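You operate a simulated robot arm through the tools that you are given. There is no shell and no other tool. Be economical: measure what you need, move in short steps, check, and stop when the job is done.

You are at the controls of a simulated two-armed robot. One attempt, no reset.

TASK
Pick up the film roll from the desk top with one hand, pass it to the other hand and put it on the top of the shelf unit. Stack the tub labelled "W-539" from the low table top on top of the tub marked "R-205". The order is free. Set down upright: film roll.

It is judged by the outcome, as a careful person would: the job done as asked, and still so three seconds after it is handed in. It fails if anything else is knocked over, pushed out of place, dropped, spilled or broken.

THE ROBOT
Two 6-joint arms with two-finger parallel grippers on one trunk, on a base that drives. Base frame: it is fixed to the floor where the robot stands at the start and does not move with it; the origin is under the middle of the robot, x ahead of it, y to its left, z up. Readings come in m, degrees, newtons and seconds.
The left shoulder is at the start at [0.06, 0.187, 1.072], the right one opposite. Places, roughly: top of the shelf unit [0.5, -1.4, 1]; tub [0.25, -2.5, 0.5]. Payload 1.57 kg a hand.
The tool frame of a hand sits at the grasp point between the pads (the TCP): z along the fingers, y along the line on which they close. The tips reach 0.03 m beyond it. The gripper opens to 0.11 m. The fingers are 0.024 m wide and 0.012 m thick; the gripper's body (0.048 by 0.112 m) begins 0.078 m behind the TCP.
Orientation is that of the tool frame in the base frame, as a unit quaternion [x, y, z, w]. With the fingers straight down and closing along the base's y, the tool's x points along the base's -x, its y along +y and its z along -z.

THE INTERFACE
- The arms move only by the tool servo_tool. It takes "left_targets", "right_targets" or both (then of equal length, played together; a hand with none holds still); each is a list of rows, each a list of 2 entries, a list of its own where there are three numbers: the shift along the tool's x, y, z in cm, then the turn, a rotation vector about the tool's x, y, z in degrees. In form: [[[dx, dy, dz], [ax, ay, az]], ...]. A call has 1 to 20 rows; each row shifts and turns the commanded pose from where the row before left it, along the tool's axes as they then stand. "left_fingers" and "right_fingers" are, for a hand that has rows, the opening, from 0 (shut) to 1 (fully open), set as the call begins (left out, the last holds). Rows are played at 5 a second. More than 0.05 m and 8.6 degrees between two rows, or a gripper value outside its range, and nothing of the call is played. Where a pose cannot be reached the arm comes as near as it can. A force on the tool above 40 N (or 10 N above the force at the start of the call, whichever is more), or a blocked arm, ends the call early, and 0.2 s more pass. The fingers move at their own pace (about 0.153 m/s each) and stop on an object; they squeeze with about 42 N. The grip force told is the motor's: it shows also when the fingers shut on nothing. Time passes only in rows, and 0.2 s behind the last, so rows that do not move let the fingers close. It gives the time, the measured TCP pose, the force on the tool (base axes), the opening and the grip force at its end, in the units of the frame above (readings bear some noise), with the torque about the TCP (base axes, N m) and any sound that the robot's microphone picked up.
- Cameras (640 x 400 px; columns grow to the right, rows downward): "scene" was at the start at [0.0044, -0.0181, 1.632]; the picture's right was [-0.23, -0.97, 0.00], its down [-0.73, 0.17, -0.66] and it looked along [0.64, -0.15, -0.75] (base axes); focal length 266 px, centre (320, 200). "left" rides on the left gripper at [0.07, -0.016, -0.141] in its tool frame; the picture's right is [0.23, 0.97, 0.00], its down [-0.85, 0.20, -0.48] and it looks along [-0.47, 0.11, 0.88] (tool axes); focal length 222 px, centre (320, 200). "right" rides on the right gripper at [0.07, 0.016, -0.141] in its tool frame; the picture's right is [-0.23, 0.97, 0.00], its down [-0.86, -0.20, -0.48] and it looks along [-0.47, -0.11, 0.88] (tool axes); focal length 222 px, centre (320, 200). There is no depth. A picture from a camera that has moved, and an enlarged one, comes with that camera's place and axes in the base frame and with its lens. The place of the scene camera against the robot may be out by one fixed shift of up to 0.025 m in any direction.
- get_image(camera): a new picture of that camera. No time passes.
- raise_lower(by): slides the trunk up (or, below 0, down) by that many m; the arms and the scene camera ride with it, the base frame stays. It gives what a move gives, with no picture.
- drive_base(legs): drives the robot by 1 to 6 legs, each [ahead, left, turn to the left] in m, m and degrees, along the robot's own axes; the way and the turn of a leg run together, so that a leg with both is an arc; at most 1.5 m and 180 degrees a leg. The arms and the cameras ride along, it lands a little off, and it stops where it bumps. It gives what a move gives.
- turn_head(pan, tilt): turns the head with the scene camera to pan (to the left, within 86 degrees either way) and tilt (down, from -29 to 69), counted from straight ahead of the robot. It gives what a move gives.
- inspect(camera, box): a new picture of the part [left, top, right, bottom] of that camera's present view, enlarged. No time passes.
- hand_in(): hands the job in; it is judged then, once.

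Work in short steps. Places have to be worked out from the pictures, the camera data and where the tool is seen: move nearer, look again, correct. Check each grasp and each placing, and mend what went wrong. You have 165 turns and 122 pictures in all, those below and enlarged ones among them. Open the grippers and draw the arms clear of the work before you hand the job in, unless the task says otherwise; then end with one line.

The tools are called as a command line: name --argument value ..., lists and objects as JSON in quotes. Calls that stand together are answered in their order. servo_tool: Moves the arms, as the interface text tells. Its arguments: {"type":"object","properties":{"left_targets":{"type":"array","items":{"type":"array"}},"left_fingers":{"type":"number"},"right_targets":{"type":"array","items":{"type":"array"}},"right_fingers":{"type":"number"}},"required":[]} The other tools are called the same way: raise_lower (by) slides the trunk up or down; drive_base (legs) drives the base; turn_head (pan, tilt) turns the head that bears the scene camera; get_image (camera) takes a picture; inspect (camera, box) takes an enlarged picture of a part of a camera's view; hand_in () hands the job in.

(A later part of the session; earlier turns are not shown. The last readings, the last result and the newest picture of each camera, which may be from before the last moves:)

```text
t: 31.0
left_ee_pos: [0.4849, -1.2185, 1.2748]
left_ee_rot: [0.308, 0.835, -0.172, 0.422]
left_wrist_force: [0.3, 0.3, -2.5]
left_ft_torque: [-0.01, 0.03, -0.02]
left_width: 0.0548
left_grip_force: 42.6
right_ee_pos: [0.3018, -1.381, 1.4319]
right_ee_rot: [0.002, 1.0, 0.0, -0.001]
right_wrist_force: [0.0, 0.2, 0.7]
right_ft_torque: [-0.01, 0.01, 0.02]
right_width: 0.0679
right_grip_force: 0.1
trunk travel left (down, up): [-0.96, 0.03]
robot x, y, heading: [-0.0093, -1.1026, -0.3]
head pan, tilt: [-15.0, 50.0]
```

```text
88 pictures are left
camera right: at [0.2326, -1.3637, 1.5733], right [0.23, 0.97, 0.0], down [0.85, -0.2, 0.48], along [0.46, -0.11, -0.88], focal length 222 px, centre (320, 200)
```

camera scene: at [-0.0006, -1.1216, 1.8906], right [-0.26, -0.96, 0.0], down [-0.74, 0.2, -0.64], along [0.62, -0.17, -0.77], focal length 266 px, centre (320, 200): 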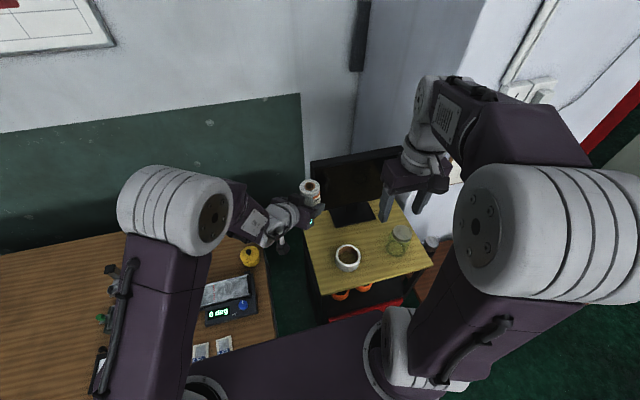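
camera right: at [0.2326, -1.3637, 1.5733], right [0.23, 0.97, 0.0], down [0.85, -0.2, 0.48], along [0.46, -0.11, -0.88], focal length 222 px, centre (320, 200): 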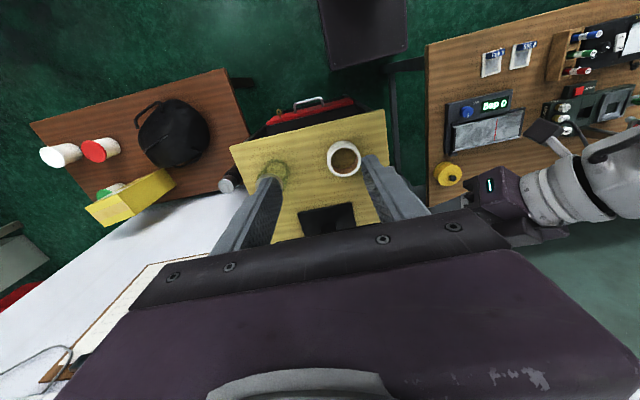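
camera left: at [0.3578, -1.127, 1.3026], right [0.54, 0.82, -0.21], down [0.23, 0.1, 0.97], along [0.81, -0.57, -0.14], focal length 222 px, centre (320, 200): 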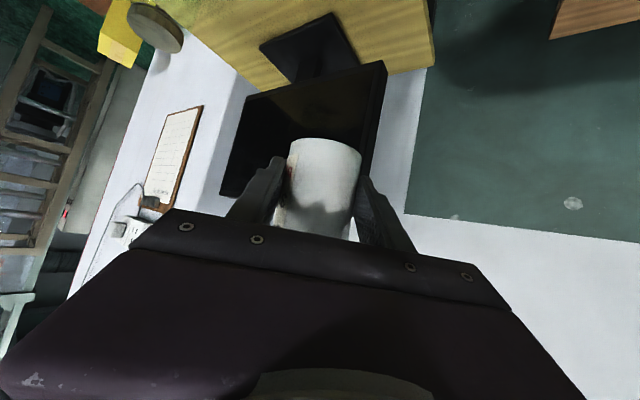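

Fresh views give the shelf's near side edge at y≈−1.215, tape at (0.417,−1.345), and the monitor screen beyond x≈0.61. I'll aim the roll at (0.51,−1.265): shift the left hand over, then lower by trunk partway and look.

servo_tool --left_targets '[[[-1.1, -0.95, 1.6], [0, 0, 0]], [[-1.1, -0.95, 1.6], [0, 0, 0]]]'

raise_lower --by -0.16

get_image --camera "left"

inspect --camera "scene" --box '[240, 130, 440, 255]'

get_image --camera "right"

```text
t: 31.6
left_ee_pos: [0.5027, -1.2591, 1.2779]
left_ee_rot: [0.311, 0.835, -0.175, 0.419]
left_wrist_force: [0.4, -0.4, -2.1]
left_ft_torque: [-0.01, 0.06, 0.01]
left_width: 0.0551
left_grip_force: 42.3
left hand out of reach, approached as far as the arm can: row 2
right_ee_pos: [0.3013, -1.3816, 1.4317]
right_ee_rot: [0.002, 1.0, 0.001, 0.0]
right_wrist_force: [0.0, -0.3, -0.3]
right_ft_torque: [0.03, 0.03, 0.0]
right_width: 0.0681
right_grip_force: 0.0
trunk travel left (down, up): [-0.96, 0.03]
robot x, y, heading: [-0.0056, -1.1035, -0.2]
head pan, tilt: [-15.0, 50.0]
```

```text
t: 33.5
left_ee_pos: [0.5022, -1.2563, 1.1171]
left_ee_rot: [0.312, 0.834, -0.176, 0.42]
left_wrist_force: [0.0, 0.2, -1.5]
left_ft_torque: [0.01, 0.01, 0.0]
left_width: 0.0549
left_grip_force: 42.0
right_ee_pos: [0.2999, -1.3799, 1.2728]
right_ee_rot: [0.002, 1.0, 0.0, 0.0]
right_wrist_force: [-0.7, -0.4, -0.2]
right_ft_torque: [-0.01, 0.01, 0.03]
right_width: 0.068
right_grip_force: 0.1
trunk travel left (down, up): [-0.8, 0.19]
robot x, y, heading: [-0.0058, -1.1002, -0.4]
head pan, tilt: [-15.0, 50.0]
```

```text
87 pictures are left
camera left: at [0.3752, -1.1646, 1.1447], right [0.55, 0.81, -0.21], down [0.24, 0.1, 0.97], along [0.8, -0.58, -0.14], focal length 222 px, centre (320, 200)
```

left: 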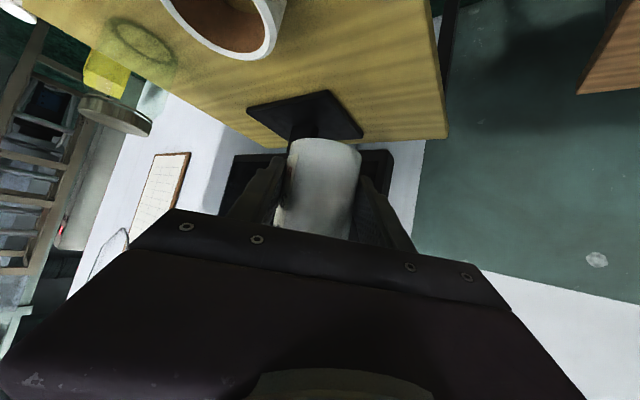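

```text
3.20 times, centred on (340, 192) of scene
camera zoom: at [-0.0027, -1.1212, 1.7306], right [-0.26, -0.96, 0.0], down [-0.74, 0.2, -0.64], along [0.62, -0.17, -0.77], focal length 851 px, centre (256, 224)
```

zoom: 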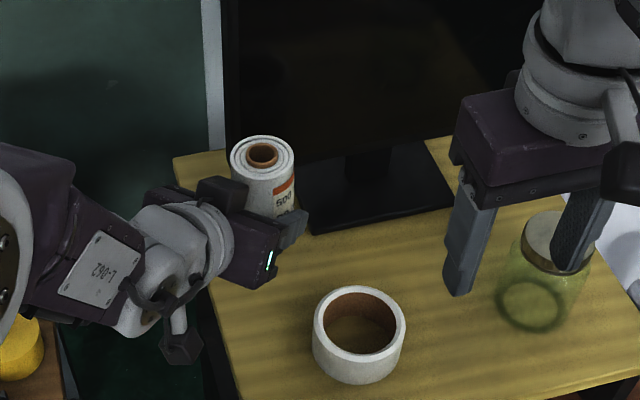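

```text
85 pictures are left
camera right: at [0.2309, -1.3634, 1.4137], right [0.23, 0.97, 0.0], down [0.85, -0.2, 0.48], along [0.47, -0.11, -0.88], focal length 222 px, centre (320, 200)
```

right: 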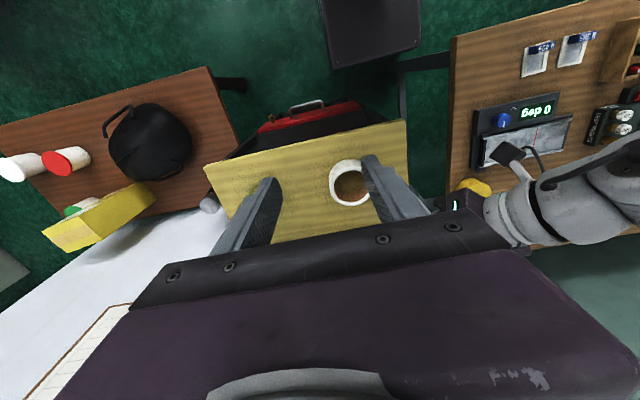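

Roll base is at about 1.08, shelf top about 0.95–1.0; the roll's footprint is inside the edge by roughly 2 cm. I'll shift 1 cm further in and lower the trunk 6 cm.

servo_tool --left_targets '[[[-0.37, -0.75, 0.55], [0, 0, 0]]]'

raise_lower --by -0.055

get_image --camera "left"

inspect --camera "scene" --box '[240, 130, 400, 230]'

```text
t: 33.9
left_ee_pos: [0.5028, -1.268, 1.1162]
left_ee_rot: [0.313, 0.834, -0.179, 0.418]
left_wrist_force: [-0.1, 0.0, -2.7]
left_ft_torque: [0.02, -0.01, 0.01]
left_width: 0.055
left_grip_force: 41.6
right_ee_pos: [0.3006, -1.3812, 1.2718]
right_ee_rot: [0.001, 1.0, -0.001, 0.0]
right_wrist_force: [-0.1, -0.2, -1.2]
right_ft_torque: [0.02, 0.03, 0.03]
right_width: 0.0681
right_grip_force: 0.2
trunk travel left (down, up): [-0.8, 0.19]
robot x, y, heading: [-0.0055, -1.1009, -0.1]
head pan, tilt: [-15.0, 50.0]
```

```text
t: 34.8
left_ee_pos: [0.5024, -1.2666, 1.0612]
left_ee_rot: [0.313, 0.834, -0.179, 0.418]
left_wrist_force: [0.1, -0.3, -2.7]
left_ft_torque: [0.03, 0.01, 0.02]
left_width: 0.055
left_grip_force: 41.8
right_ee_pos: [0.3002, -1.3802, 1.2181]
right_ee_rot: [0.002, 1.0, 0.001, -0.001]
right_wrist_force: [0.8, -0.1, -1.2]
right_ft_torque: [-0.01, 0.03, 0.0]
right_width: 0.0682
right_grip_force: 0.0
trunk travel left (down, up): [-0.745, 0.245]
robot x, y, heading: [-0.0042, -1.0976, -0.2]
head pan, tilt: [-15.0, 50.0]
```

```text
84 pictures are left
camera left: at [0.3766, -1.1729, 1.0897], right [0.55, 0.81, -0.22], down [0.24, 0.1, 0.97], along [0.8, -0.58, -0.14], focal length 222 px, centre (320, 200)
```

left: 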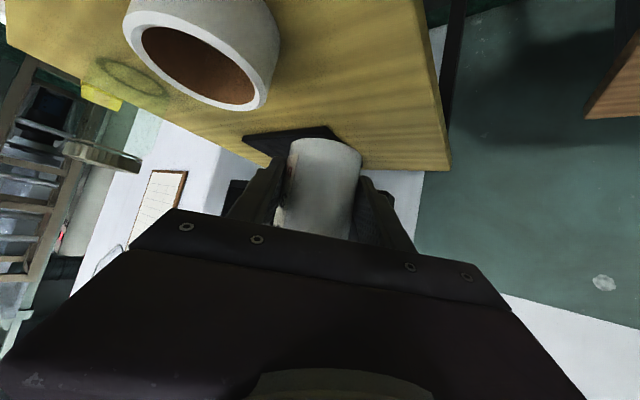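

```text
4.00 times, centred on (320, 180) of scene
camera zoom: at [-0.0029, -1.1208, 1.6756], right [-0.26, -0.96, 0.0], down [-0.74, 0.2, -0.64], along [0.62, -0.17, -0.77], focal length 1063 px, centre (320, 280)
```

zoom: 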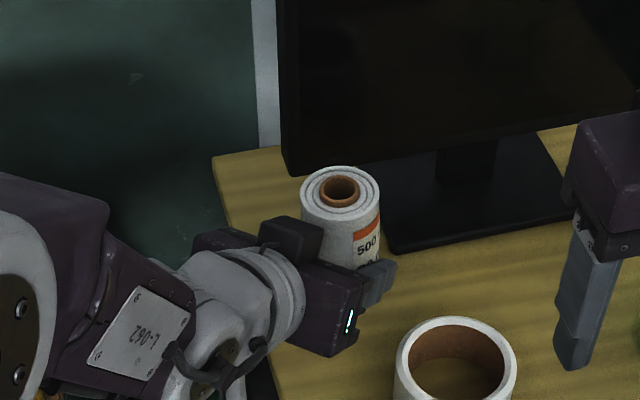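

Repeated triangulation gives shelf z ≈ 0.956. The roll's base is at about 1.027, so I'll lower the trunk 5 cm, then finish with small steps.

raise_lower --by -0.05

inspect --camera "scene" --box '[270, 130, 398, 210]'

get_image --camera "left"

```text
t: 35.8
left_ee_pos: [0.5027, -1.2672, 1.0115]
left_ee_rot: [0.313, 0.834, -0.178, 0.418]
left_wrist_force: [0.1, -0.3, -1.2]
left_ft_torque: [-0.02, 0.02, -0.01]
left_width: 0.055
left_grip_force: 41.9
right_ee_pos: [0.3003, -1.3799, 1.1656]
right_ee_rot: [0.002, 1.0, 0.0, 0.0]
right_wrist_force: [0.6, 0.0, 0.1]
right_ft_torque: [0.02, -0.04, 0.01]
right_width: 0.0682
right_grip_force: 0.0
trunk travel left (down, up): [-0.695, 0.295]
robot x, y, heading: [-0.0051, -1.1044, -0.1]
head pan, tilt: [-15.0, 50.0]
```

```text
5.00 times, centred on (334, 170) of scene
camera zoom: at [-0.0028, -1.121, 1.6256], right [-0.26, -0.96, 0.0], down [-0.74, 0.2, -0.64], along [0.62, -0.17, -0.77], focal length 1329 px, centre (250, 350)
```

zoom: 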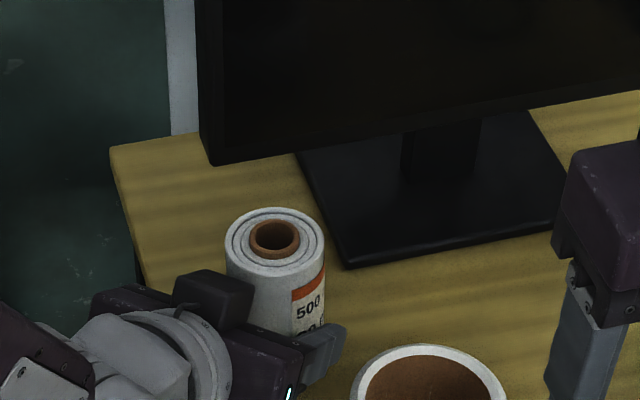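

```text
81 pictures are left
camera left: at [0.3766, -1.173, 1.0396], right [0.55, 0.81, -0.22], down [0.24, 0.1, 0.97], along [0.8, -0.58, -0.14], focal length 222 px, centre (320, 200)
```

left: 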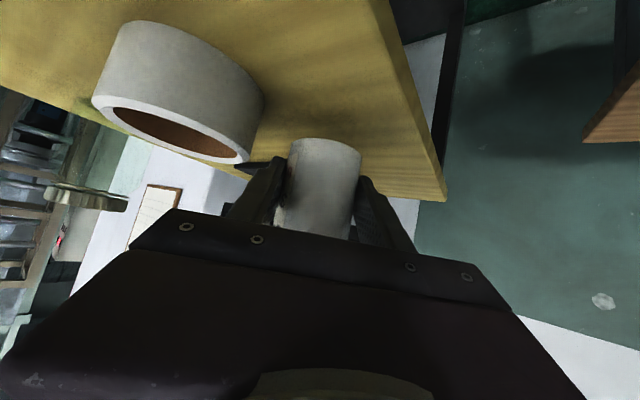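

Now stepping down with the left arm: 1.5 cm, watching the force.

servo_tool --left_targets '[[[0.405, 0.013, 0.293], [0, 0, 0]], [[0.405, 0.013, 0.293], [0, 0, 0]], [[0.405, 0.013, 0.293], [0, 0, 0]]]'

inspect --camera "scene" --box '[270, 130, 398, 210]'

```text
t: 36.5
left_ee_pos: [0.503, -1.2671, 0.9972]
left_ee_rot: [0.313, 0.834, -0.18, 0.417]
left_wrist_force: [-0.3, 1.0, -2.0]
left_ft_torque: [0.02, 0.04, -0.02]
left_width: 0.0551
left_grip_force: 41.5
right_ee_pos: [0.301, -1.3804, 1.1674]
right_ee_rot: [0.001, 1.0, 0.0, -0.001]
right_wrist_force: [0.3, 0.1, -0.2]
right_ft_torque: [0.02, 0.02, -0.01]
right_width: 0.0683
right_grip_force: 0.1
trunk travel left (down, up): [-0.695, 0.295]
robot x, y, heading: [-0.0047, -1.099, -0.2]
head pan, tilt: [-15.0, 50.0]
```

```text
5.00 times, centred on (334, 170) of scene
camera zoom: at [-0.0024, -1.1211, 1.6256], right [-0.26, -0.96, 0.0], down [-0.74, 0.2, -0.64], along [0.62, -0.17, -0.77], focal length 1329 px, centre (250, 350)
```

zoom: 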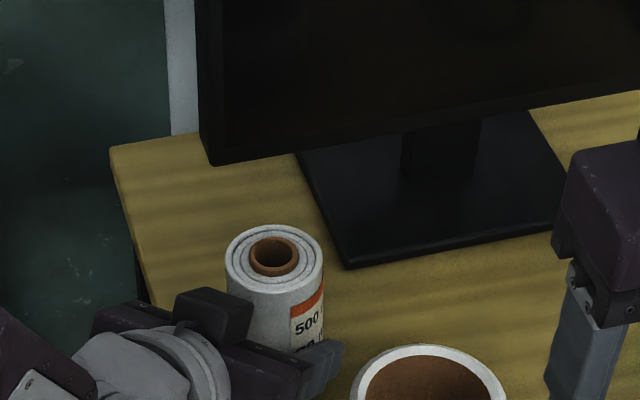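

No contact yet. Continuing in 3 mm steps.

servo_tool --left_targets '[[[0.243, 0.008, 0.176], [0, 0, 0]]]'

servo_tool --left_targets '[[[0.243, 0.008, 0.176], [0, 0, 0]]]'

servo_tool --left_targets '[[[0.243, 0.008, 0.176], [0, 0, 0]]]'

```text
t: 37.0
left_ee_pos: [0.5021, -1.2657, 0.9947]
left_ee_rot: [0.314, 0.834, -0.181, 0.417]
left_wrist_force: [-0.1, -0.1, -2.1]
left_ft_torque: [0.01, 0.0, 0.0]
left_width: 0.055
left_grip_force: 41.9
right_ee_pos: [0.3005, -1.3801, 1.1676]
right_ee_rot: [0.002, 1.0, 0.0, 0.001]
right_wrist_force: [0.2, 0.4, -0.4]
right_ft_torque: [0.01, -0.04, 0.01]
right_width: 0.068
right_grip_force: 0.0
trunk travel left (down, up): [-0.695, 0.295]
robot x, y, heading: [-0.007, -1.104, -0.2]
head pan, tilt: [-15.0, 50.0]
```

```text
t: 37.4
left_ee_pos: [0.5015, -1.2667, 0.991]
left_ee_rot: [0.314, 0.834, -0.181, 0.417]
left_wrist_force: [-0.2, -0.5, -0.5]
left_ft_torque: [0.03, -0.01, 0.02]
left_width: 0.0551
left_grip_force: 41.6
right_ee_pos: [0.3003, -1.3798, 1.167]
right_ee_rot: [0.003, 1.0, 0.0, 0.0]
right_wrist_force: [-0.2, 0.9, -0.3]
right_ft_torque: [0.0, 0.0, -0.03]
right_width: 0.0681
right_grip_force: 0.1
trunk travel left (down, up): [-0.695, 0.295]
robot x, y, heading: [-0.0059, -1.101, -0.0]
head pan, tilt: [-15.0, 50.0]
```

```text
t: 37.8
left_ee_pos: [0.5033, -1.2655, 0.9879]
left_ee_rot: [0.314, 0.834, -0.181, 0.415]
left_wrist_force: [0.7, 0.0, -2.0]
left_ft_torque: [0.02, 0.03, -0.01]
left_width: 0.0551
left_grip_force: 42.1
right_ee_pos: [0.3015, -1.3797, 1.1671]
right_ee_rot: [0.002, 1.0, -0.001, 0.0]
right_wrist_force: [0.3, 0.2, -0.3]
right_ft_torque: [0.01, 0.02, -0.01]
right_width: 0.0681
right_grip_force: 0.1
trunk travel left (down, up): [-0.695, 0.295]
robot x, y, heading: [-0.0051, -1.1034, -0.5]
head pan, tilt: [-15.0, 50.0]
```

Still no contact at TCP z 0.988. A few more 3 mm steps, one per call.

servo_tool --left_targets '[[[0.243, 0.008, 0.176], [0, 0, 0]]]'

servo_tool --left_targets '[[[0.243, 0.008, 0.176], [0, 0, 0]]]'

inspect --camera "scene" --box '[270, 150, 398, 230]'

get_image --camera "left"

```text
t: 38.1
left_ee_pos: [0.503, -1.2656, 0.9868]
left_ee_rot: [0.314, 0.833, -0.182, 0.419]
left_wrist_force: [0.2, 1.9, 9.1]
left_ft_torque: [0.2, -0.33, 0.05]
left_width: 0.055
left_grip_force: 42.1
right_ee_pos: [0.299, -1.3787, 1.1679]
right_ee_rot: [0.001, 1.0, -0.001, 0.001]
right_wrist_force: [-1.5, -0.1, 0.7]
right_ft_torque: [-0.04, 0.0, -0.02]
right_width: 0.068
right_grip_force: 0.1
trunk travel left (down, up): [-0.695, 0.295]
robot x, y, heading: [-0.001, -1.1002, 0.0]
head pan, tilt: [-15.0, 50.0]
```

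```text
t: 38.5
left_ee_pos: [0.5029, -1.2656, 0.987]
left_ee_rot: [0.315, 0.831, -0.183, 0.42]
left_wrist_force: [2.0, 2.2, 23.8]
left_ft_torque: [0.41, -0.69, 0.0]
left_width: 0.0551
left_grip_force: 42.7
right_ee_pos: [0.2977, -1.3784, 1.1684]
right_ee_rot: [0.002, 1.0, -0.001, 0.001]
right_wrist_force: [0.3, -0.2, 0.3]
right_ft_torque: [0.01, 0.01, -0.02]
right_width: 0.0685
right_grip_force: 0.0
trunk travel left (down, up): [-0.695, 0.295]
robot x, y, heading: [-0.0048, -1.1064, -0.1]
head pan, tilt: [-15.0, 50.0]
```

```text
5.00 times, centred on (334, 190) of scene
camera zoom: at [-0.0062, -1.1192, 1.626], right [-0.26, -0.96, 0.0], down [-0.74, 0.2, -0.64], along [0.62, -0.17, -0.76], focal length 1329 px, centre (250, 250)
```

zoom: 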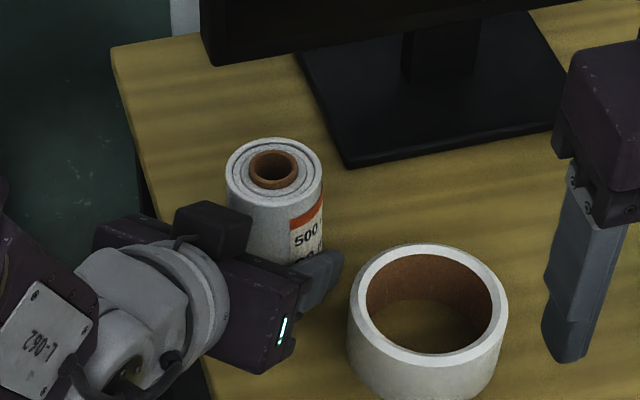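

```text
78 pictures are left
camera left: at [0.3775, -1.171, 1.0135], right [0.56, 0.8, -0.22], down [0.24, 0.1, 0.97], along [0.8, -0.59, -0.13], focal length 222 px, centre (320, 200)
```

left: 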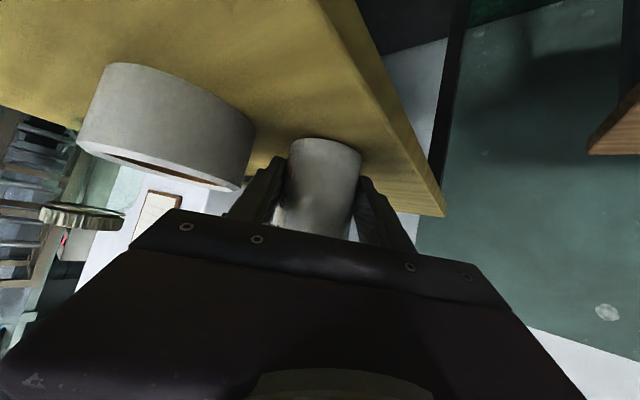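

Contact (24 N). I'll ease up 3 mm to shed the load, then open the left fingers moderately (about 0.07 m) because of the tape nearby.

servo_tool --left_targets '[[[-0.243, -0.008, -0.176], [0, 0, 0]]]'

servo_tool --left_targets '[[[0, 0, 0], [0, 0, 0]], [[0, 0, 0], [0, 0, 0]]]' --left_fingers 0.64

inspect --camera "scene" --box '[270, 150, 398, 230]'

get_image --camera "left"

```text
t: 39.0
left_ee_pos: [0.5024, -1.2654, 0.9868]
left_ee_rot: [0.314, 0.833, -0.182, 0.418]
left_wrist_force: [7.5, -0.6, 19.0]
left_ft_torque: [0.21, -0.79, -0.09]
left_width: 0.0551
left_grip_force: 41.8
right_ee_pos: [0.3, -1.3789, 1.1669]
right_ee_rot: [0.002, 1.0, 0.0, -0.001]
right_wrist_force: [-0.7, -0.5, 0.6]
right_ft_torque: [0.0, 0.0, -0.01]
right_width: 0.0679
right_grip_force: 0.0
trunk travel left (down, up): [-0.695, 0.295]
robot x, y, heading: [-0.005, -1.1012, -0.4]
head pan, tilt: [-15.0, 50.0]
```

```text
t: 39.5
left_ee_pos: [0.5019, -1.2654, 0.9862]
left_ee_rot: [0.315, 0.834, -0.181, 0.414]
left_wrist_force: [-0.5, 0.9, 0.0]
left_ft_torque: [-0.01, 0.02, -0.03]
left_width: 0.0706
left_grip_force: 0.1
right_ee_pos: [0.3002, -1.3808, 1.1659]
right_ee_rot: [0.001, 1.0, -0.001, 0.0]
right_wrist_force: [0.1, 0.3, -0.1]
right_ft_torque: [0.01, -0.01, 0.04]
right_width: 0.068
right_grip_force: 0.0
trunk travel left (down, up): [-0.695, 0.295]
robot x, y, heading: [-0.0099, -1.1025, -0.2]
head pan, tilt: [-15.0, 50.0]
```

```text
5.00 times, centred on (334, 190) of scene
camera zoom: at [-0.0033, -1.1207, 1.6255], right [-0.26, -0.96, 0.0], down [-0.74, 0.2, -0.64], along [0.62, -0.17, -0.77], focal length 1329 px, centre (250, 250)
```

zoom: 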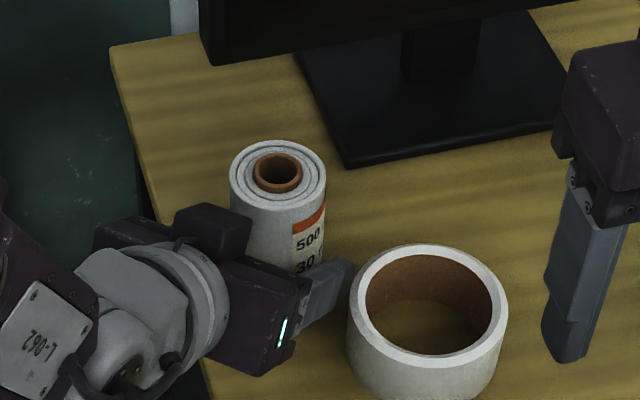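

```text
76 pictures are left
camera left: at [0.3771, -1.1712, 1.0135], right [0.55, 0.8, -0.22], down [0.25, 0.1, 0.96], along [0.79, -0.59, -0.15], focal length 222 px, centre (320, 200)
```

left: 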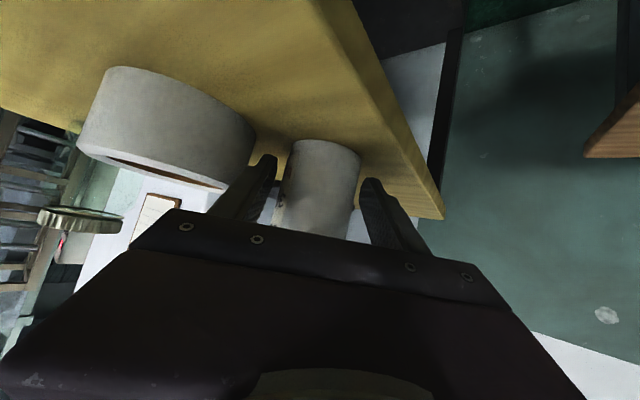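

The roll stands free and upright. Withdrawing the left hand straight back along its fingers.

servo_tool --left_targets '[[[0, 0, -2], [0, 0, 0]], [[0, 0, -3], [0, 0, 0]], [[0, 0, -3], [0, 0, 0]], [[0, 0, -3], [0, 0, 0]]]'

raise_lower --by 0.2

get_image --camera "scene"

```text
t: 40.5
left_ee_pos: [0.4381, -1.2048, 1.0509]
left_ee_rot: [0.312, 0.834, -0.179, 0.418]
left_wrist_force: [-0.6, -0.4, -0.4]
left_ft_torque: [-0.03, 0.02, 0.0]
left_width: 0.0705
left_grip_force: 0.0
right_ee_pos: [0.2989, -1.3784, 1.1675]
right_ee_rot: [0.002, 1.0, 0.0, 0.001]
right_wrist_force: [0.3, -0.7, -0.5]
right_ft_torque: [0.0, -0.01, 0.01]
right_width: 0.0682
right_grip_force: 0.1
trunk travel left (down, up): [-0.695, 0.295]
robot x, y, heading: [-0.0052, -1.1012, -0.2]
head pan, tilt: [-15.0, 50.0]
```

```text
t: 42.7
left_ee_pos: [0.4382, -1.2074, 1.2504]
left_ee_rot: [0.312, 0.834, -0.178, 0.418]
left_wrist_force: [-0.1, 0.3, 0.1]
left_ft_torque: [0.0, 0.0, -0.01]
left_width: 0.0704
left_grip_force: 0.1
right_ee_pos: [0.2995, -1.3803, 1.3669]
right_ee_rot: [0.001, 1.0, 0.001, 0.0]
right_wrist_force: [-0.1, 0.8, 0.3]
right_ft_torque: [0.02, 0.03, 0.01]
right_width: 0.0684
right_grip_force: 0.1
trunk travel left (down, up): [-0.895, 0.095]
robot x, y, heading: [-0.0051, -1.0969, -0.1]
head pan, tilt: [-15.0, 50.0]
```

```text
75 pictures are left
camera scene: at [-0.0029, -1.121, 1.8255], right [-0.26, -0.96, 0.0], down [-0.74, 0.2, -0.64], along [0.62, -0.17, -0.77], focal length 266 px, centre (320, 200)
```

scene: 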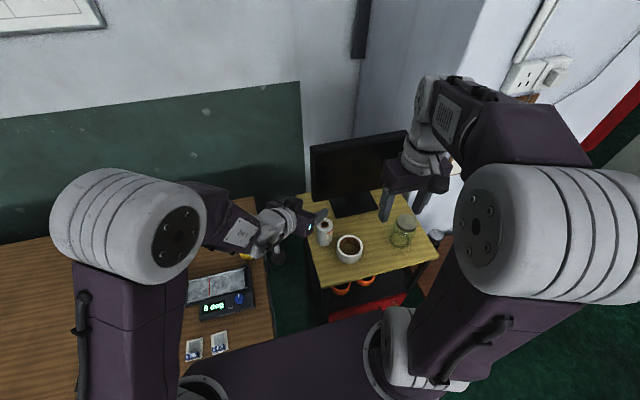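

The roll stands well on the shelf. Now I'll survey the low table by turning the head right.

drive_base --legs '[[-0.15, 0, 0]]'

turn_head --pan -84 --tilt 45

get_image --camera "scene"

get_image --camera "right"

```text
t: 44.1
left_ee_pos: [0.2906, -1.2058, 1.2499]
left_ee_rot: [0.313, 0.834, -0.178, 0.417]
left_wrist_force: [-0.5, -0.4, -0.1]
left_ft_torque: [0.05, 0.01, 0.0]
left_width: 0.0704
left_grip_force: 0.0
right_ee_pos: [0.1523, -1.3788, 1.3662]
right_ee_rot: [0.003, 1.0, 0.0, -0.002]
right_wrist_force: [0.4, -0.7, -0.5]
right_ft_torque: [0.01, 0.02, -0.01]
right_width: 0.0683
right_grip_force: 0.0
trunk travel left (down, up): [-0.895, 0.095]
robot x, y, heading: [-0.1571, -1.1016, -0.6]
head pan, tilt: [-15.0, 50.0]
```

```text
t: 45.5
left_ee_pos: [0.2871, -1.2066, 1.2501]
left_ee_rot: [0.313, 0.834, -0.178, 0.419]
left_wrist_force: [-0.2, 0.8, 0.4]
left_ft_torque: [0.03, 0.0, -0.03]
left_width: 0.0703
left_grip_force: 0.0
right_ee_pos: [0.1491, -1.3799, 1.3659]
right_ee_rot: [0.003, 1.0, 0.0, 0.0]
right_wrist_force: [0.5, -0.3, -0.2]
right_ft_torque: [0.01, 0.0, -0.01]
right_width: 0.0683
right_grip_force: 0.1
trunk travel left (down, up): [-0.895, 0.095]
robot x, y, heading: [-0.1552, -1.1015, -0.4]
head pan, tilt: [-84.0, 45.0]
```

```text
74 pictures are left
camera scene: at [-0.2205, -1.1808, 1.8325], right [-0.99, -0.1, 0.0], down [-0.07, 0.7, -0.71], along [0.07, -0.7, -0.71], focal length 266 px, centre (320, 200)
```

scene: 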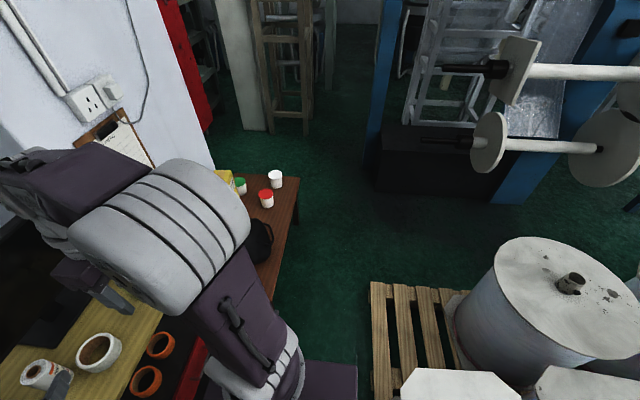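

```text
73 pictures are left
camera right: at [0.0789, -1.3629, 1.5087], right [0.23, 0.97, 0.0], down [0.85, -0.2, 0.48], along [0.47, -0.11, -0.88], focal length 222 px, centre (320, 200)
```

right: 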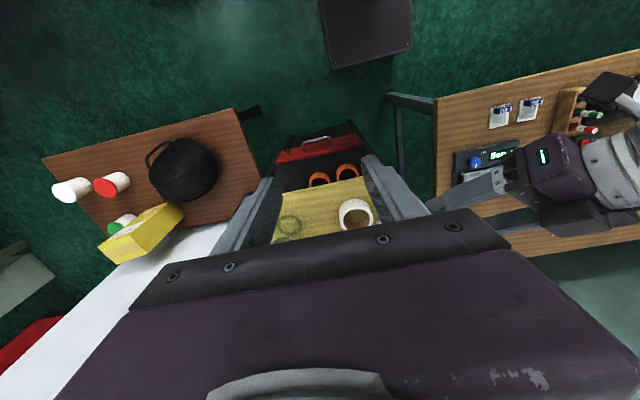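

Table front edge is near x≈0.09 and the pallet edge near x≈−0.48, so the aisle is tight. I'll first return the left hand to a compact pointing-down pose.

servo_tool --left_targets '[[[1.71, 2.33, -2.5], [0, 0, 0]], [[1.71, 2.33, -2.5], [0, 0, 0]], [[1.71, 2.33, -2.5], [0, 0, 0]], [[1.71, 2.33, -2.5], [0, 0, 0]], [[0, 0, 0], [0, 8, 0]], [[0, 0, 0], [0, 8, 0]], [[0, 0, 0], [0, 8, 0]], [[0, 0, 0], [0, 8, 0]], [[0, 0, 0], [0, 8, 0]], [[0, 0, 0], [0, 8, 0]], [[0, 0, 0], [0, 6, 0]], [[0, 0, 0], [0, 0, -8]], [[0, 0, 0], [0, 0, -8]], [[0, 0, 0], [0, 0, -8]], [[0, 0, 0], [0, 0, -8]], [[0, 0, 0], [0, 0, -8]]]'

drive_base --legs '[[-0.03, 0, 0.4], [0, -0.5, 0]]'

get_image --camera "scene"

```text
t: 48.9
left_ee_pos: [0.2596, -1.0552, 1.2504]
left_ee_rot: [0.018, 1.0, -0.014, -0.011]
left_wrist_force: [-0.3, -0.1, 0.4]
left_ft_torque: [-0.04, -0.03, 0.03]
left_width: 0.0704
left_grip_force: 0.0
right_ee_pos: [0.1482, -1.3795, 1.3666]
right_ee_rot: [0.003, 1.0, 0.0, 0.0]
right_wrist_force: [-0.4, -1.0, -0.1]
right_ft_torque: [0.01, -0.01, 0.01]
right_width: 0.0683
right_grip_force: 0.0
trunk travel left (down, up): [-0.895, 0.095]
robot x, y, heading: [-0.1576, -1.1004, -0.2]
head pan, tilt: [-84.0, 45.0]
```

```text
t: 52.3
left_ee_pos: [0.2302, -1.5544, 1.2509]
left_ee_rot: [0.017, 1.0, -0.015, -0.011]
left_wrist_force: [-0.3, -0.3, -0.1]
left_ft_torque: [-0.02, 0.01, -0.01]
left_width: 0.0707
left_grip_force: 0.0
right_ee_pos: [0.1206, -1.8799, 1.3667]
right_ee_rot: [-0.001, 1.0, -0.002, 0.001]
right_wrist_force: [-0.4, 0.4, -0.5]
right_ft_torque: [-0.03, -0.03, 0.02]
right_width: 0.0684
right_grip_force: 0.0
trunk travel left (down, up): [-0.895, 0.095]
robot x, y, heading: [-0.1819, -1.6033, 0.3]
head pan, tilt: [-84.0, 45.0]
```

```text
72 pictures are left
camera scene: at [-0.2496, -1.6819, 1.8326], right [-0.99, -0.1, 0.0], down [-0.07, 0.7, -0.71], along [0.07, -0.7, -0.71], focal length 266 px, centre (320, 200)
```

scene: 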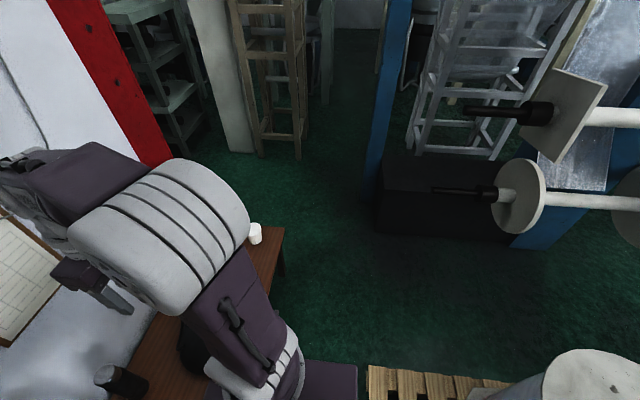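

Clear. Continuing another 0.7 m to the right.

drive_base --legs '[[0, -0.7, -0.3]]'

turn_head --pan -10 --tilt 60

get_image --camera "scene"

get_image --camera "right"

get_image --camera "left"

```text
t: 56.1
left_ee_pos: [0.2283, -2.2533, 1.2504]
left_ee_rot: [0.017, 1.0, -0.015, -0.011]
left_wrist_force: [0.1, 0.5, -1.0]
left_ft_torque: [0.0, -0.01, 0.0]
left_width: 0.0705
left_grip_force: 0.1
right_ee_pos: [0.1184, -2.5789, 1.367]
right_ee_rot: [0.002, 1.0, -0.002, 0.0]
right_wrist_force: [-0.2, 0.7, 0.3]
right_ft_torque: [0.0, 0.0, -0.01]
right_width: 0.068
right_grip_force: 0.0
trunk travel left (down, up): [-0.895, 0.095]
robot x, y, heading: [-0.1872, -2.3011, -0.4]
head pan, tilt: [-84.0, 45.0]
```

```text
t: 57.6
left_ee_pos: [0.2283, -2.255, 1.2504]
left_ee_rot: [0.017, 1.0, -0.014, -0.011]
left_wrist_force: [-0.4, 0.0, 0.6]
left_ft_torque: [0.0, 0.01, -0.01]
left_width: 0.0706
left_grip_force: 0.2
right_ee_pos: [0.1192, -2.5805, 1.3677]
right_ee_rot: [0.002, 1.0, 0.001, -0.001]
right_wrist_force: [-0.8, 0.5, -0.4]
right_ft_torque: [-0.02, 0.0, -0.01]
right_width: 0.0684
right_grip_force: 0.0
trunk travel left (down, up): [-0.895, 0.095]
robot x, y, heading: [-0.1897, -2.3019, -0.2]
head pan, tilt: [-10.0, 60.0]
```

```text
71 pictures are left
camera scene: at [-0.1936, -2.3125, 1.813], right [-0.18, -0.98, 0.0], down [-0.85, 0.15, -0.5], along [0.49, -0.09, -0.87], focal length 266 px, centre (320, 200)
```

scene: 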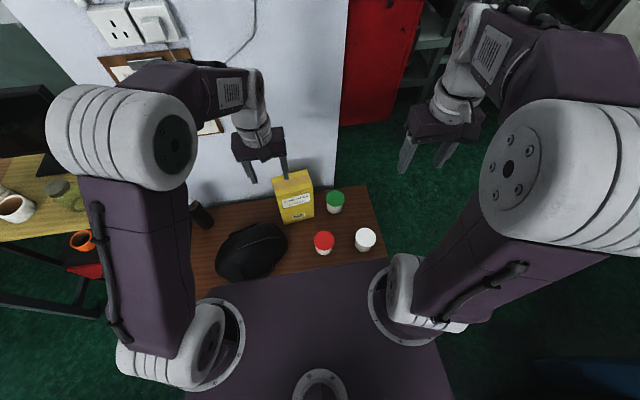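

```text
70 pictures are left
camera right: at [0.049, -2.5628, 1.5087], right [0.23, 0.97, 0.0], down [0.85, -0.2, 0.48], along [0.47, -0.11, -0.88], focal length 222 px, centre (320, 200)
```

right: 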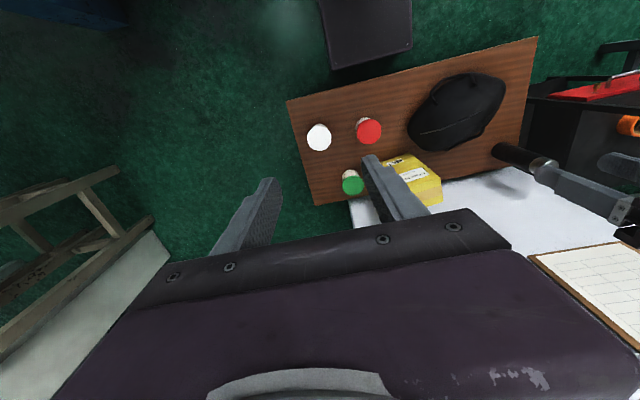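

```text
69 pictures are left
camera left: at [0.1617, -2.2646, 1.3942], right [-0.19, 0.98, -0.02], down [0.87, 0.18, 0.45], along [0.45, 0.07, -0.89], focal length 222 px, centre (320, 200)
```

left: 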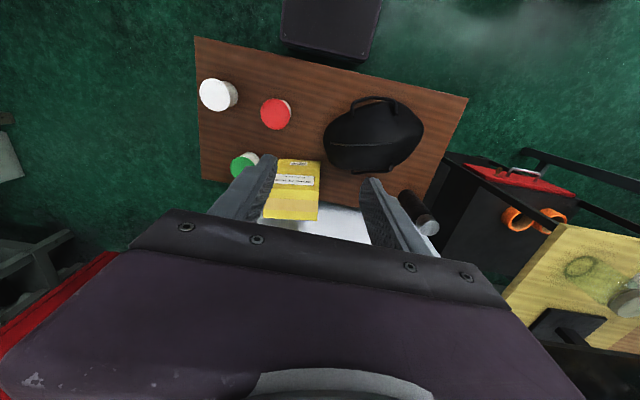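

Three tubs: white, red and green lids. Zooming for labels.

inspect --camera "scene" --box '[300, 180, 396, 260]'

inspect --camera "left" --box '[190, 70, 300, 180]'

```text
5.00 times, centred on (348, 220) of scene
camera zoom: at [-0.1936, -2.3125, 1.813], right [-0.18, -0.98, 0.0], down [-0.85, 0.15, -0.5], along [0.49, -0.09, -0.87], focal length 1329 px, centre (180, 100)
```

zoom: 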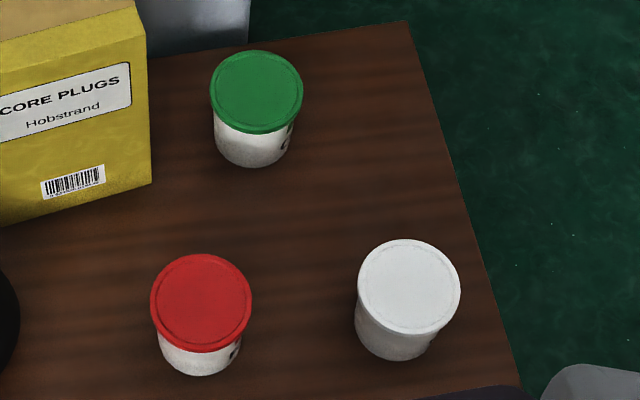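

```text
3.64 times, centred on (245, 125) of left
camera zoom: at [0.1617, -2.2646, 1.3942], right [-0.19, 0.98, -0.02], down [0.87, 0.18, 0.45], along [0.45, 0.07, -0.89], focal length 808 px, centre (593, 473)
```

zoom: 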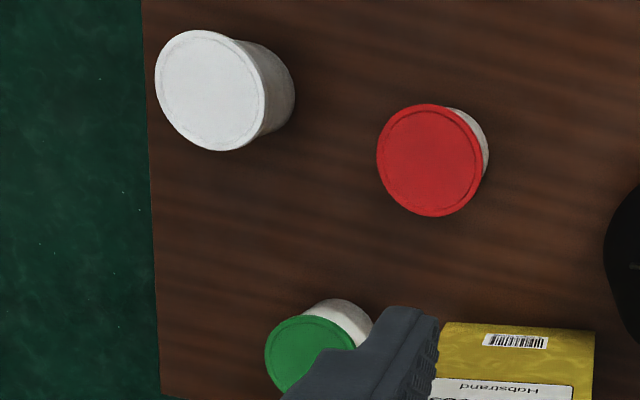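

Labels face the right-hand side. I'll drive 0.5 m further right (hands clear of the table), lower the trunk and look back left.

drive_base --legs '[[0, -0.5, 0]]'

raise_lower --by -0.5

turn_head --pan 38 --tilt 50

get_image --camera "scene"

get_image --camera "left"

```text
t: 60.5
left_ee_pos: [0.2269, -2.7445, 1.2508]
left_ee_rot: [0.019, 1.0, -0.016, -0.011]
left_wrist_force: [0.0, 1.0, 0.0]
left_ft_torque: [0.0, 0.05, -0.03]
left_width: 0.0704
left_grip_force: 0.2
right_ee_pos: [0.1163, -3.069, 1.3667]
right_ee_rot: [0.003, 1.0, -0.001, 0.0]
right_wrist_force: [0.2, 0.0, 0.3]
right_ft_torque: [-0.04, 0.02, 0.0]
right_width: 0.0682
right_grip_force: 0.1
trunk travel left (down, up): [-0.895, 0.095]
robot x, y, heading: [-0.1923, -2.7919, -0.2]
head pan, tilt: [-10.0, 60.0]
```

```text
refused: -0.5 is not a number from -0.4 to 0.4
```

```text
t: 61.6
left_ee_pos: [0.2257, -2.7466, 1.2502]
left_ee_rot: [0.019, 1.0, -0.014, -0.012]
left_wrist_force: [0.4, 0.3, 0.3]
left_ft_torque: [0.0, 0.0, 0.03]
left_width: 0.0704
left_grip_force: 0.1
right_ee_pos: [0.1156, -3.0699, 1.3668]
right_ee_rot: [0.003, 1.0, 0.0, 0.0]
right_wrist_force: [0.0, -0.3, 0.9]
right_ft_torque: [0.0, 0.03, -0.01]
right_width: 0.0682
right_grip_force: 0.1
trunk travel left (down, up): [-0.895, 0.095]
robot x, y, heading: [-0.1854, -2.7925, -0.4]
head pan, tilt: [38.0, 50.0]
```

```text
66 pictures are left
camera scene: at [-0.2003, -2.7434, 1.8255], right [0.61, -0.79, 0.0], down [-0.61, -0.47, -0.64], along [0.51, 0.39, -0.77], focal length 266 px, centre (320, 200)
```

scene: 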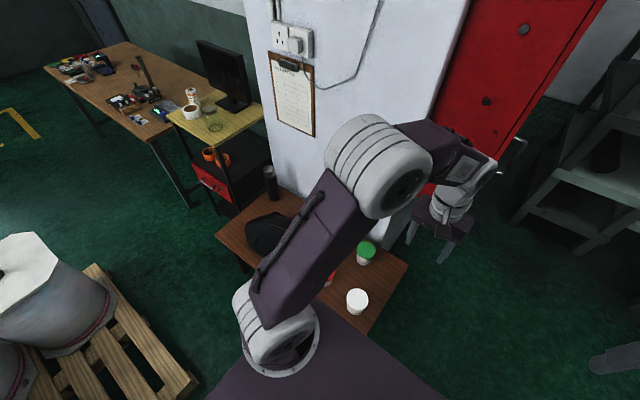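

```text
65 pictures are left
camera left: at [0.1598, -2.7554, 1.3942], right [-0.19, 0.98, -0.02], down [0.87, 0.18, 0.45], along [0.45, 0.07, -0.89], focal length 222 px, centre (320, 200)
```

left: 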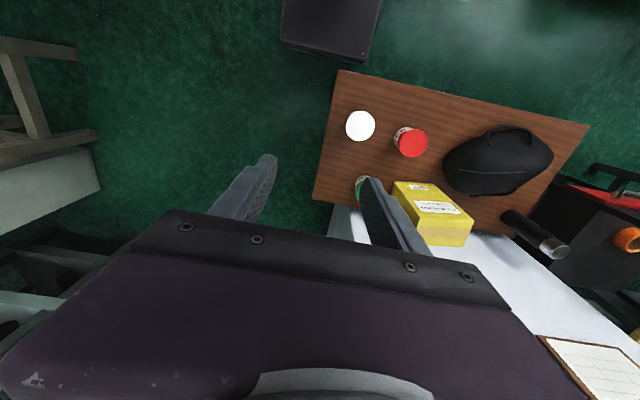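

Lowering 0.4 m so the left camera sees the tubs' sides.

raise_lower --by -0.4

get_image --camera "left"

inspect --camera "left" --box '[340, 50, 520, 190]'

```text
t: 65.5
left_ee_pos: [0.2263, -2.7464, 0.8511]
left_ee_rot: [0.019, 1.0, -0.014, -0.012]
left_wrist_force: [0.6, 0.5, -0.5]
left_ft_torque: [0.0, -0.01, 0.02]
left_width: 0.0705
left_grip_force: 0.1
right_ee_pos: [0.1165, -3.0709, 0.9657]
right_ee_rot: [0.003, 1.0, 0.0, 0.001]
right_wrist_force: [0.0, 0.4, 0.0]
right_ft_torque: [0.01, -0.01, -0.02]
right_width: 0.0682
right_grip_force: 0.0
trunk travel left (down, up): [-0.495, 0.495]
robot x, y, heading: [-0.1909, -2.7912, -0.6]
head pan, tilt: [38.0, 50.0]
```

```text
64 pictures are left
camera left: at [0.1597, -2.7558, 0.9943], right [-0.19, 0.98, -0.02], down [0.87, 0.18, 0.45], along [0.45, 0.07, -0.89], focal length 222 px, centre (320, 200)
```

left: 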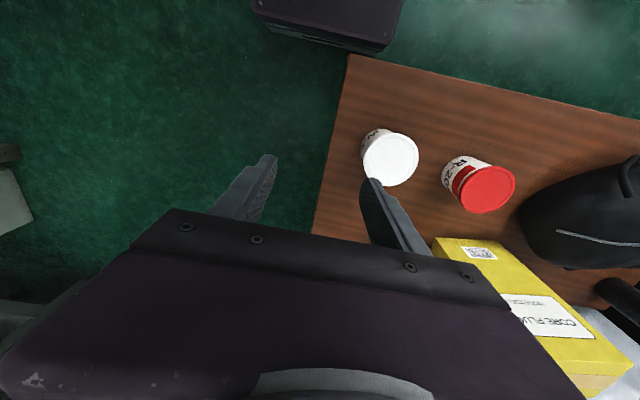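

```text
2.86 times, centred on (430, 120) of left
camera zoom: at [0.1597, -2.7558, 0.9943], right [-0.19, 0.98, -0.02], down [0.87, 0.18, 0.45], along [0.45, 0.07, -0.89], focal length 635 px, centre (6, 429)
```

zoom: 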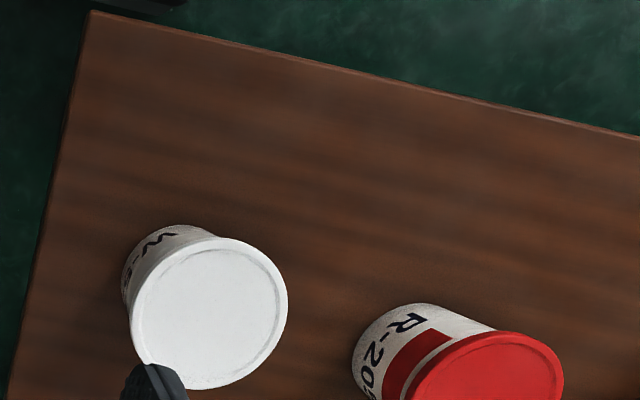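

White is "W-5…", red is "R-20…": W-539 is the white tub at about (0.255, −2.612), R-205 the red one at (0.27, −2.415), lids at z≈0.594, diameter ~0.10. I'll raise the trunk, move the left hand aside and drive back left so the right shoulder faces both tubs.

raise_lower --by 0.22

drive_base --legs '[[0, 0.46, 0.4]]'

servo_tool --left_targets '[[[0, 4, -1], [0, 0, 0]], [[0, 4, -1], [0, 0, 0]], [[0, 4, -1], [0, 0, 0]], [[0, 4, 0], [0, 0, 0]]]' --right_targets '[[[-3, 0, 0], [0, 0, 0]], [[-3, 0, 0], [0, 0, 0]], [[-2, 0, 3], [0, 0, 0]], [[0, 0, 4], [0, 0, 0]]]' --right_fingers 1

get_image --camera "right"

```text
t: 67.8
left_ee_pos: [0.2274, -2.746, 1.0712]
left_ee_rot: [0.019, 1.0, -0.014, -0.011]
left_wrist_force: [0.8, -0.2, 1.0]
left_ft_torque: [0.0, -0.04, 0.03]
left_width: 0.0706
left_grip_force: 0.2
right_ee_pos: [0.1159, -3.0695, 1.1869]
right_ee_rot: [0.003, 1.0, 0.0, 0.001]
right_wrist_force: [0.2, -0.4, -0.2]
right_ft_torque: [-0.02, 0.01, -0.02]
right_width: 0.068
right_grip_force: 0.1
trunk travel left (down, up): [-0.715, 0.275]
robot x, y, heading: [-0.192, -2.7918, 0.1]
head pan, tilt: [38.0, 50.0]
```

```text
t: 70.6
left_ee_pos: [0.2278, -2.275, 1.07]
left_ee_rot: [0.015, 1.0, -0.014, -0.012]
left_wrist_force: [-0.1, 0.6, 0.3]
left_ft_torque: [0.02, -0.01, -0.02]
left_width: 0.0703
left_grip_force: 0.1
right_ee_pos: [0.1193, -2.6008, 1.187]
right_ee_rot: [-0.001, 1.0, 0.0, 0.0]
right_wrist_force: [0.9, -0.5, -0.2]
right_ft_torque: [-0.01, -0.01, 0.0]
right_width: 0.0682
right_grip_force: 0.0
trunk travel left (down, up): [-0.715, 0.275]
robot x, y, heading: [-0.1875, -2.3224, 0.3]
head pan, tilt: [38.0, 50.0]
```

```text
t: 71.6
left_ee_pos: [0.2302, -2.1118, 1.0972]
left_ee_rot: [0.016, 1.0, -0.013, -0.012]
left_wrist_force: [-0.2, 0.2, 0.0]
left_ft_torque: [-0.02, -0.01, 0.03]
left_width: 0.0703
left_grip_force: 0.0
right_ee_pos: [0.1972, -2.6009, 1.1177]
right_ee_rot: [-0.001, 1.0, -0.001, 0.0]
right_wrist_force: [0.1, -0.5, 0.3]
right_ft_torque: [-0.02, 0.03, 0.0]
right_width: 0.11
right_grip_force: 0.0
trunk travel left (down, up): [-0.715, 0.275]
robot x, y, heading: [-0.1893, -2.3216, 0.1]
head pan, tilt: [38.0, 50.0]
```

```text
62 pictures are left
camera right: at [0.1271, -2.5855, 1.2596], right [0.23, 0.97, 0.0], down [0.86, -0.2, 0.48], along [0.47, -0.11, -0.88], focal length 222 px, centre (320, 200)
```

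right: 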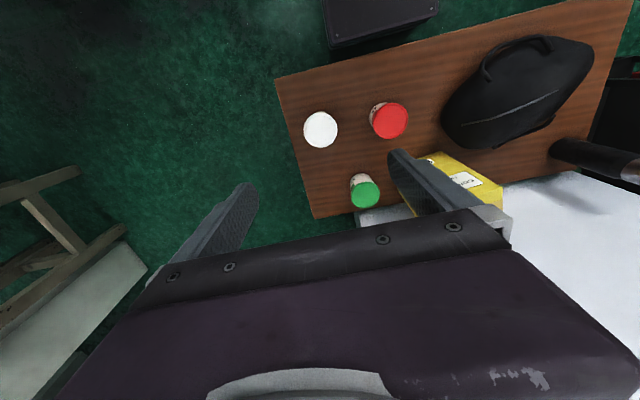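

White tub confirmed at (0.256, −2.613) and red at (0.274, −2.416). Moving the right hand above the white tub to z≈0.80.

servo_tool --right_targets '[[[-3, -0.6, 0], [0, 0, 0]], [[-2.9, -0.6, 0], [0, 0, 0]], [[0, 0, 4], [0, 0, 0]], [[0, 0, 4], [0, 0, 0]], [[0, 0, 4], [0, 0, 0]], [[0, 0, 4], [0, 0, 0]], [[0, 0, 4], [0, 0, 0]], [[0, 0, 4], [0, 0, 0]], [[0, 0, 4], [0, 0, 0]], [[0, 0, 4], [0, 0, 0]]]'

get_image --camera "right"

```text
t: 73.8
left_ee_pos: [0.2322, -2.1121, 1.097]
left_ee_rot: [0.015, 1.0, -0.014, -0.012]
left_wrist_force: [-0.2, 0.9, -0.2]
left_ft_torque: [0.02, 0.0, 0.0]
left_width: 0.0705
left_grip_force: 0.1
right_ee_pos: [0.2586, -2.6089, 0.7974]
right_ee_rot: [-0.001, 1.0, 0.0, 0.0]
right_wrist_force: [-0.2, -0.2, 1.4]
right_ft_torque: [-0.01, -0.03, 0.01]
right_width: 0.1102
right_grip_force: 0.0
trunk travel left (down, up): [-0.715, 0.275]
robot x, y, heading: [-0.1916, -2.3225, 0.2]
head pan, tilt: [38.0, 50.0]
```

```text
61 pictures are left
camera right: at [0.188, -2.5933, 0.9389], right [0.22, 0.97, 0.0], down [0.86, -0.2, 0.48], along [0.47, -0.11, -0.88], focal length 222 px, centre (320, 200)
```

right: 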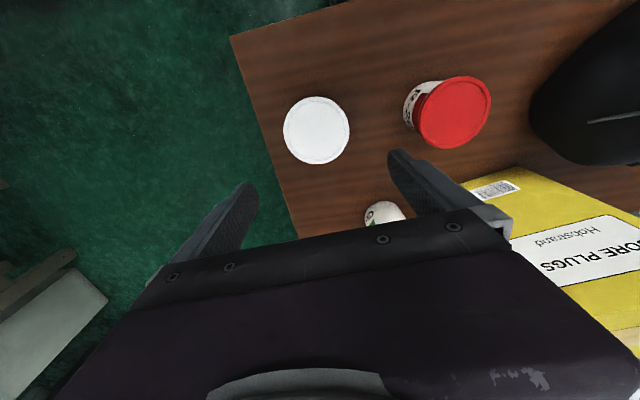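

Lid centre refines to (0.253, −2.615), diameter ~0.10, so clearance is only ~5 mm a side. Correct and descend to z≈0.69, then recheck.

servo_tool --right_targets '[[[0.5, -0.6, 1], [0, 0, 0]], [[0, 0, 4], [0, 0, 0]], [[0, 0, 4], [0, 0, 0]], [[0, 0, 2], [0, 0, 0]]]'

get_image --camera "right"

inspect --camera "right" --box '[200, 100, 440, 250]'

```text
t: 74.8
left_ee_pos: [0.2308, -2.1134, 1.0977]
left_ee_rot: [0.015, 1.0, -0.015, -0.012]
left_wrist_force: [0.0, 0.0, -0.3]
left_ft_torque: [0.03, 0.03, -0.02]
left_width: 0.0704
left_grip_force: 0.1
right_ee_pos: [0.2521, -2.6206, 0.6835]
right_ee_rot: [-0.001, 1.0, -0.001, -0.001]
right_wrist_force: [-0.6, -0.1, -0.4]
right_ft_torque: [0.0, 0.0, -0.01]
right_width: 0.1098
right_grip_force: 0.1
trunk travel left (down, up): [-0.715, 0.275]
robot x, y, heading: [-0.1863, -2.3189, -0.1]
head pan, tilt: [38.0, 50.0]
```

```text
60 pictures are left
camera right: at [0.182, -2.6033, 0.8259], right [0.23, 0.97, 0.0], down [0.86, -0.2, 0.48], along [0.47, -0.11, -0.88], focal length 222 px, centre (320, 200)
```

right: 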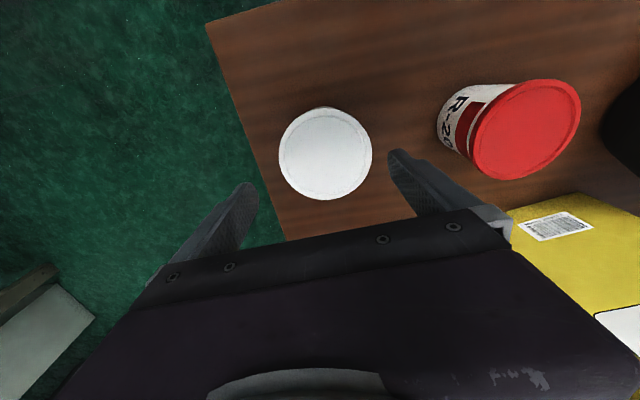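

```text
2.67 times, centred on (320, 175) of right
camera zoom: at [0.182, -2.6033, 0.8259], right [0.23, 0.97, 0.0], down [0.86, -0.2, 0.48], along [0.47, -0.11, -0.88], focal length 592 px, centre (320, 267)
```

zoom: 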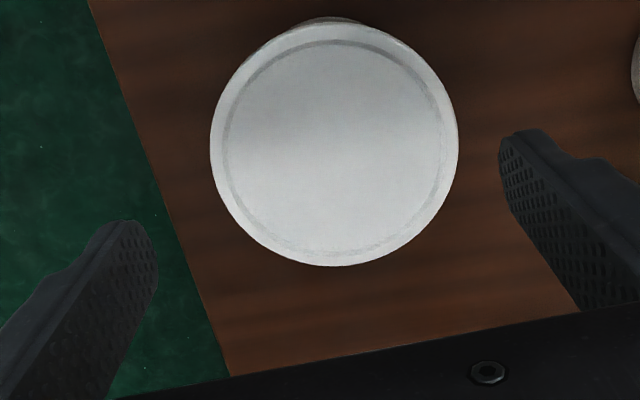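

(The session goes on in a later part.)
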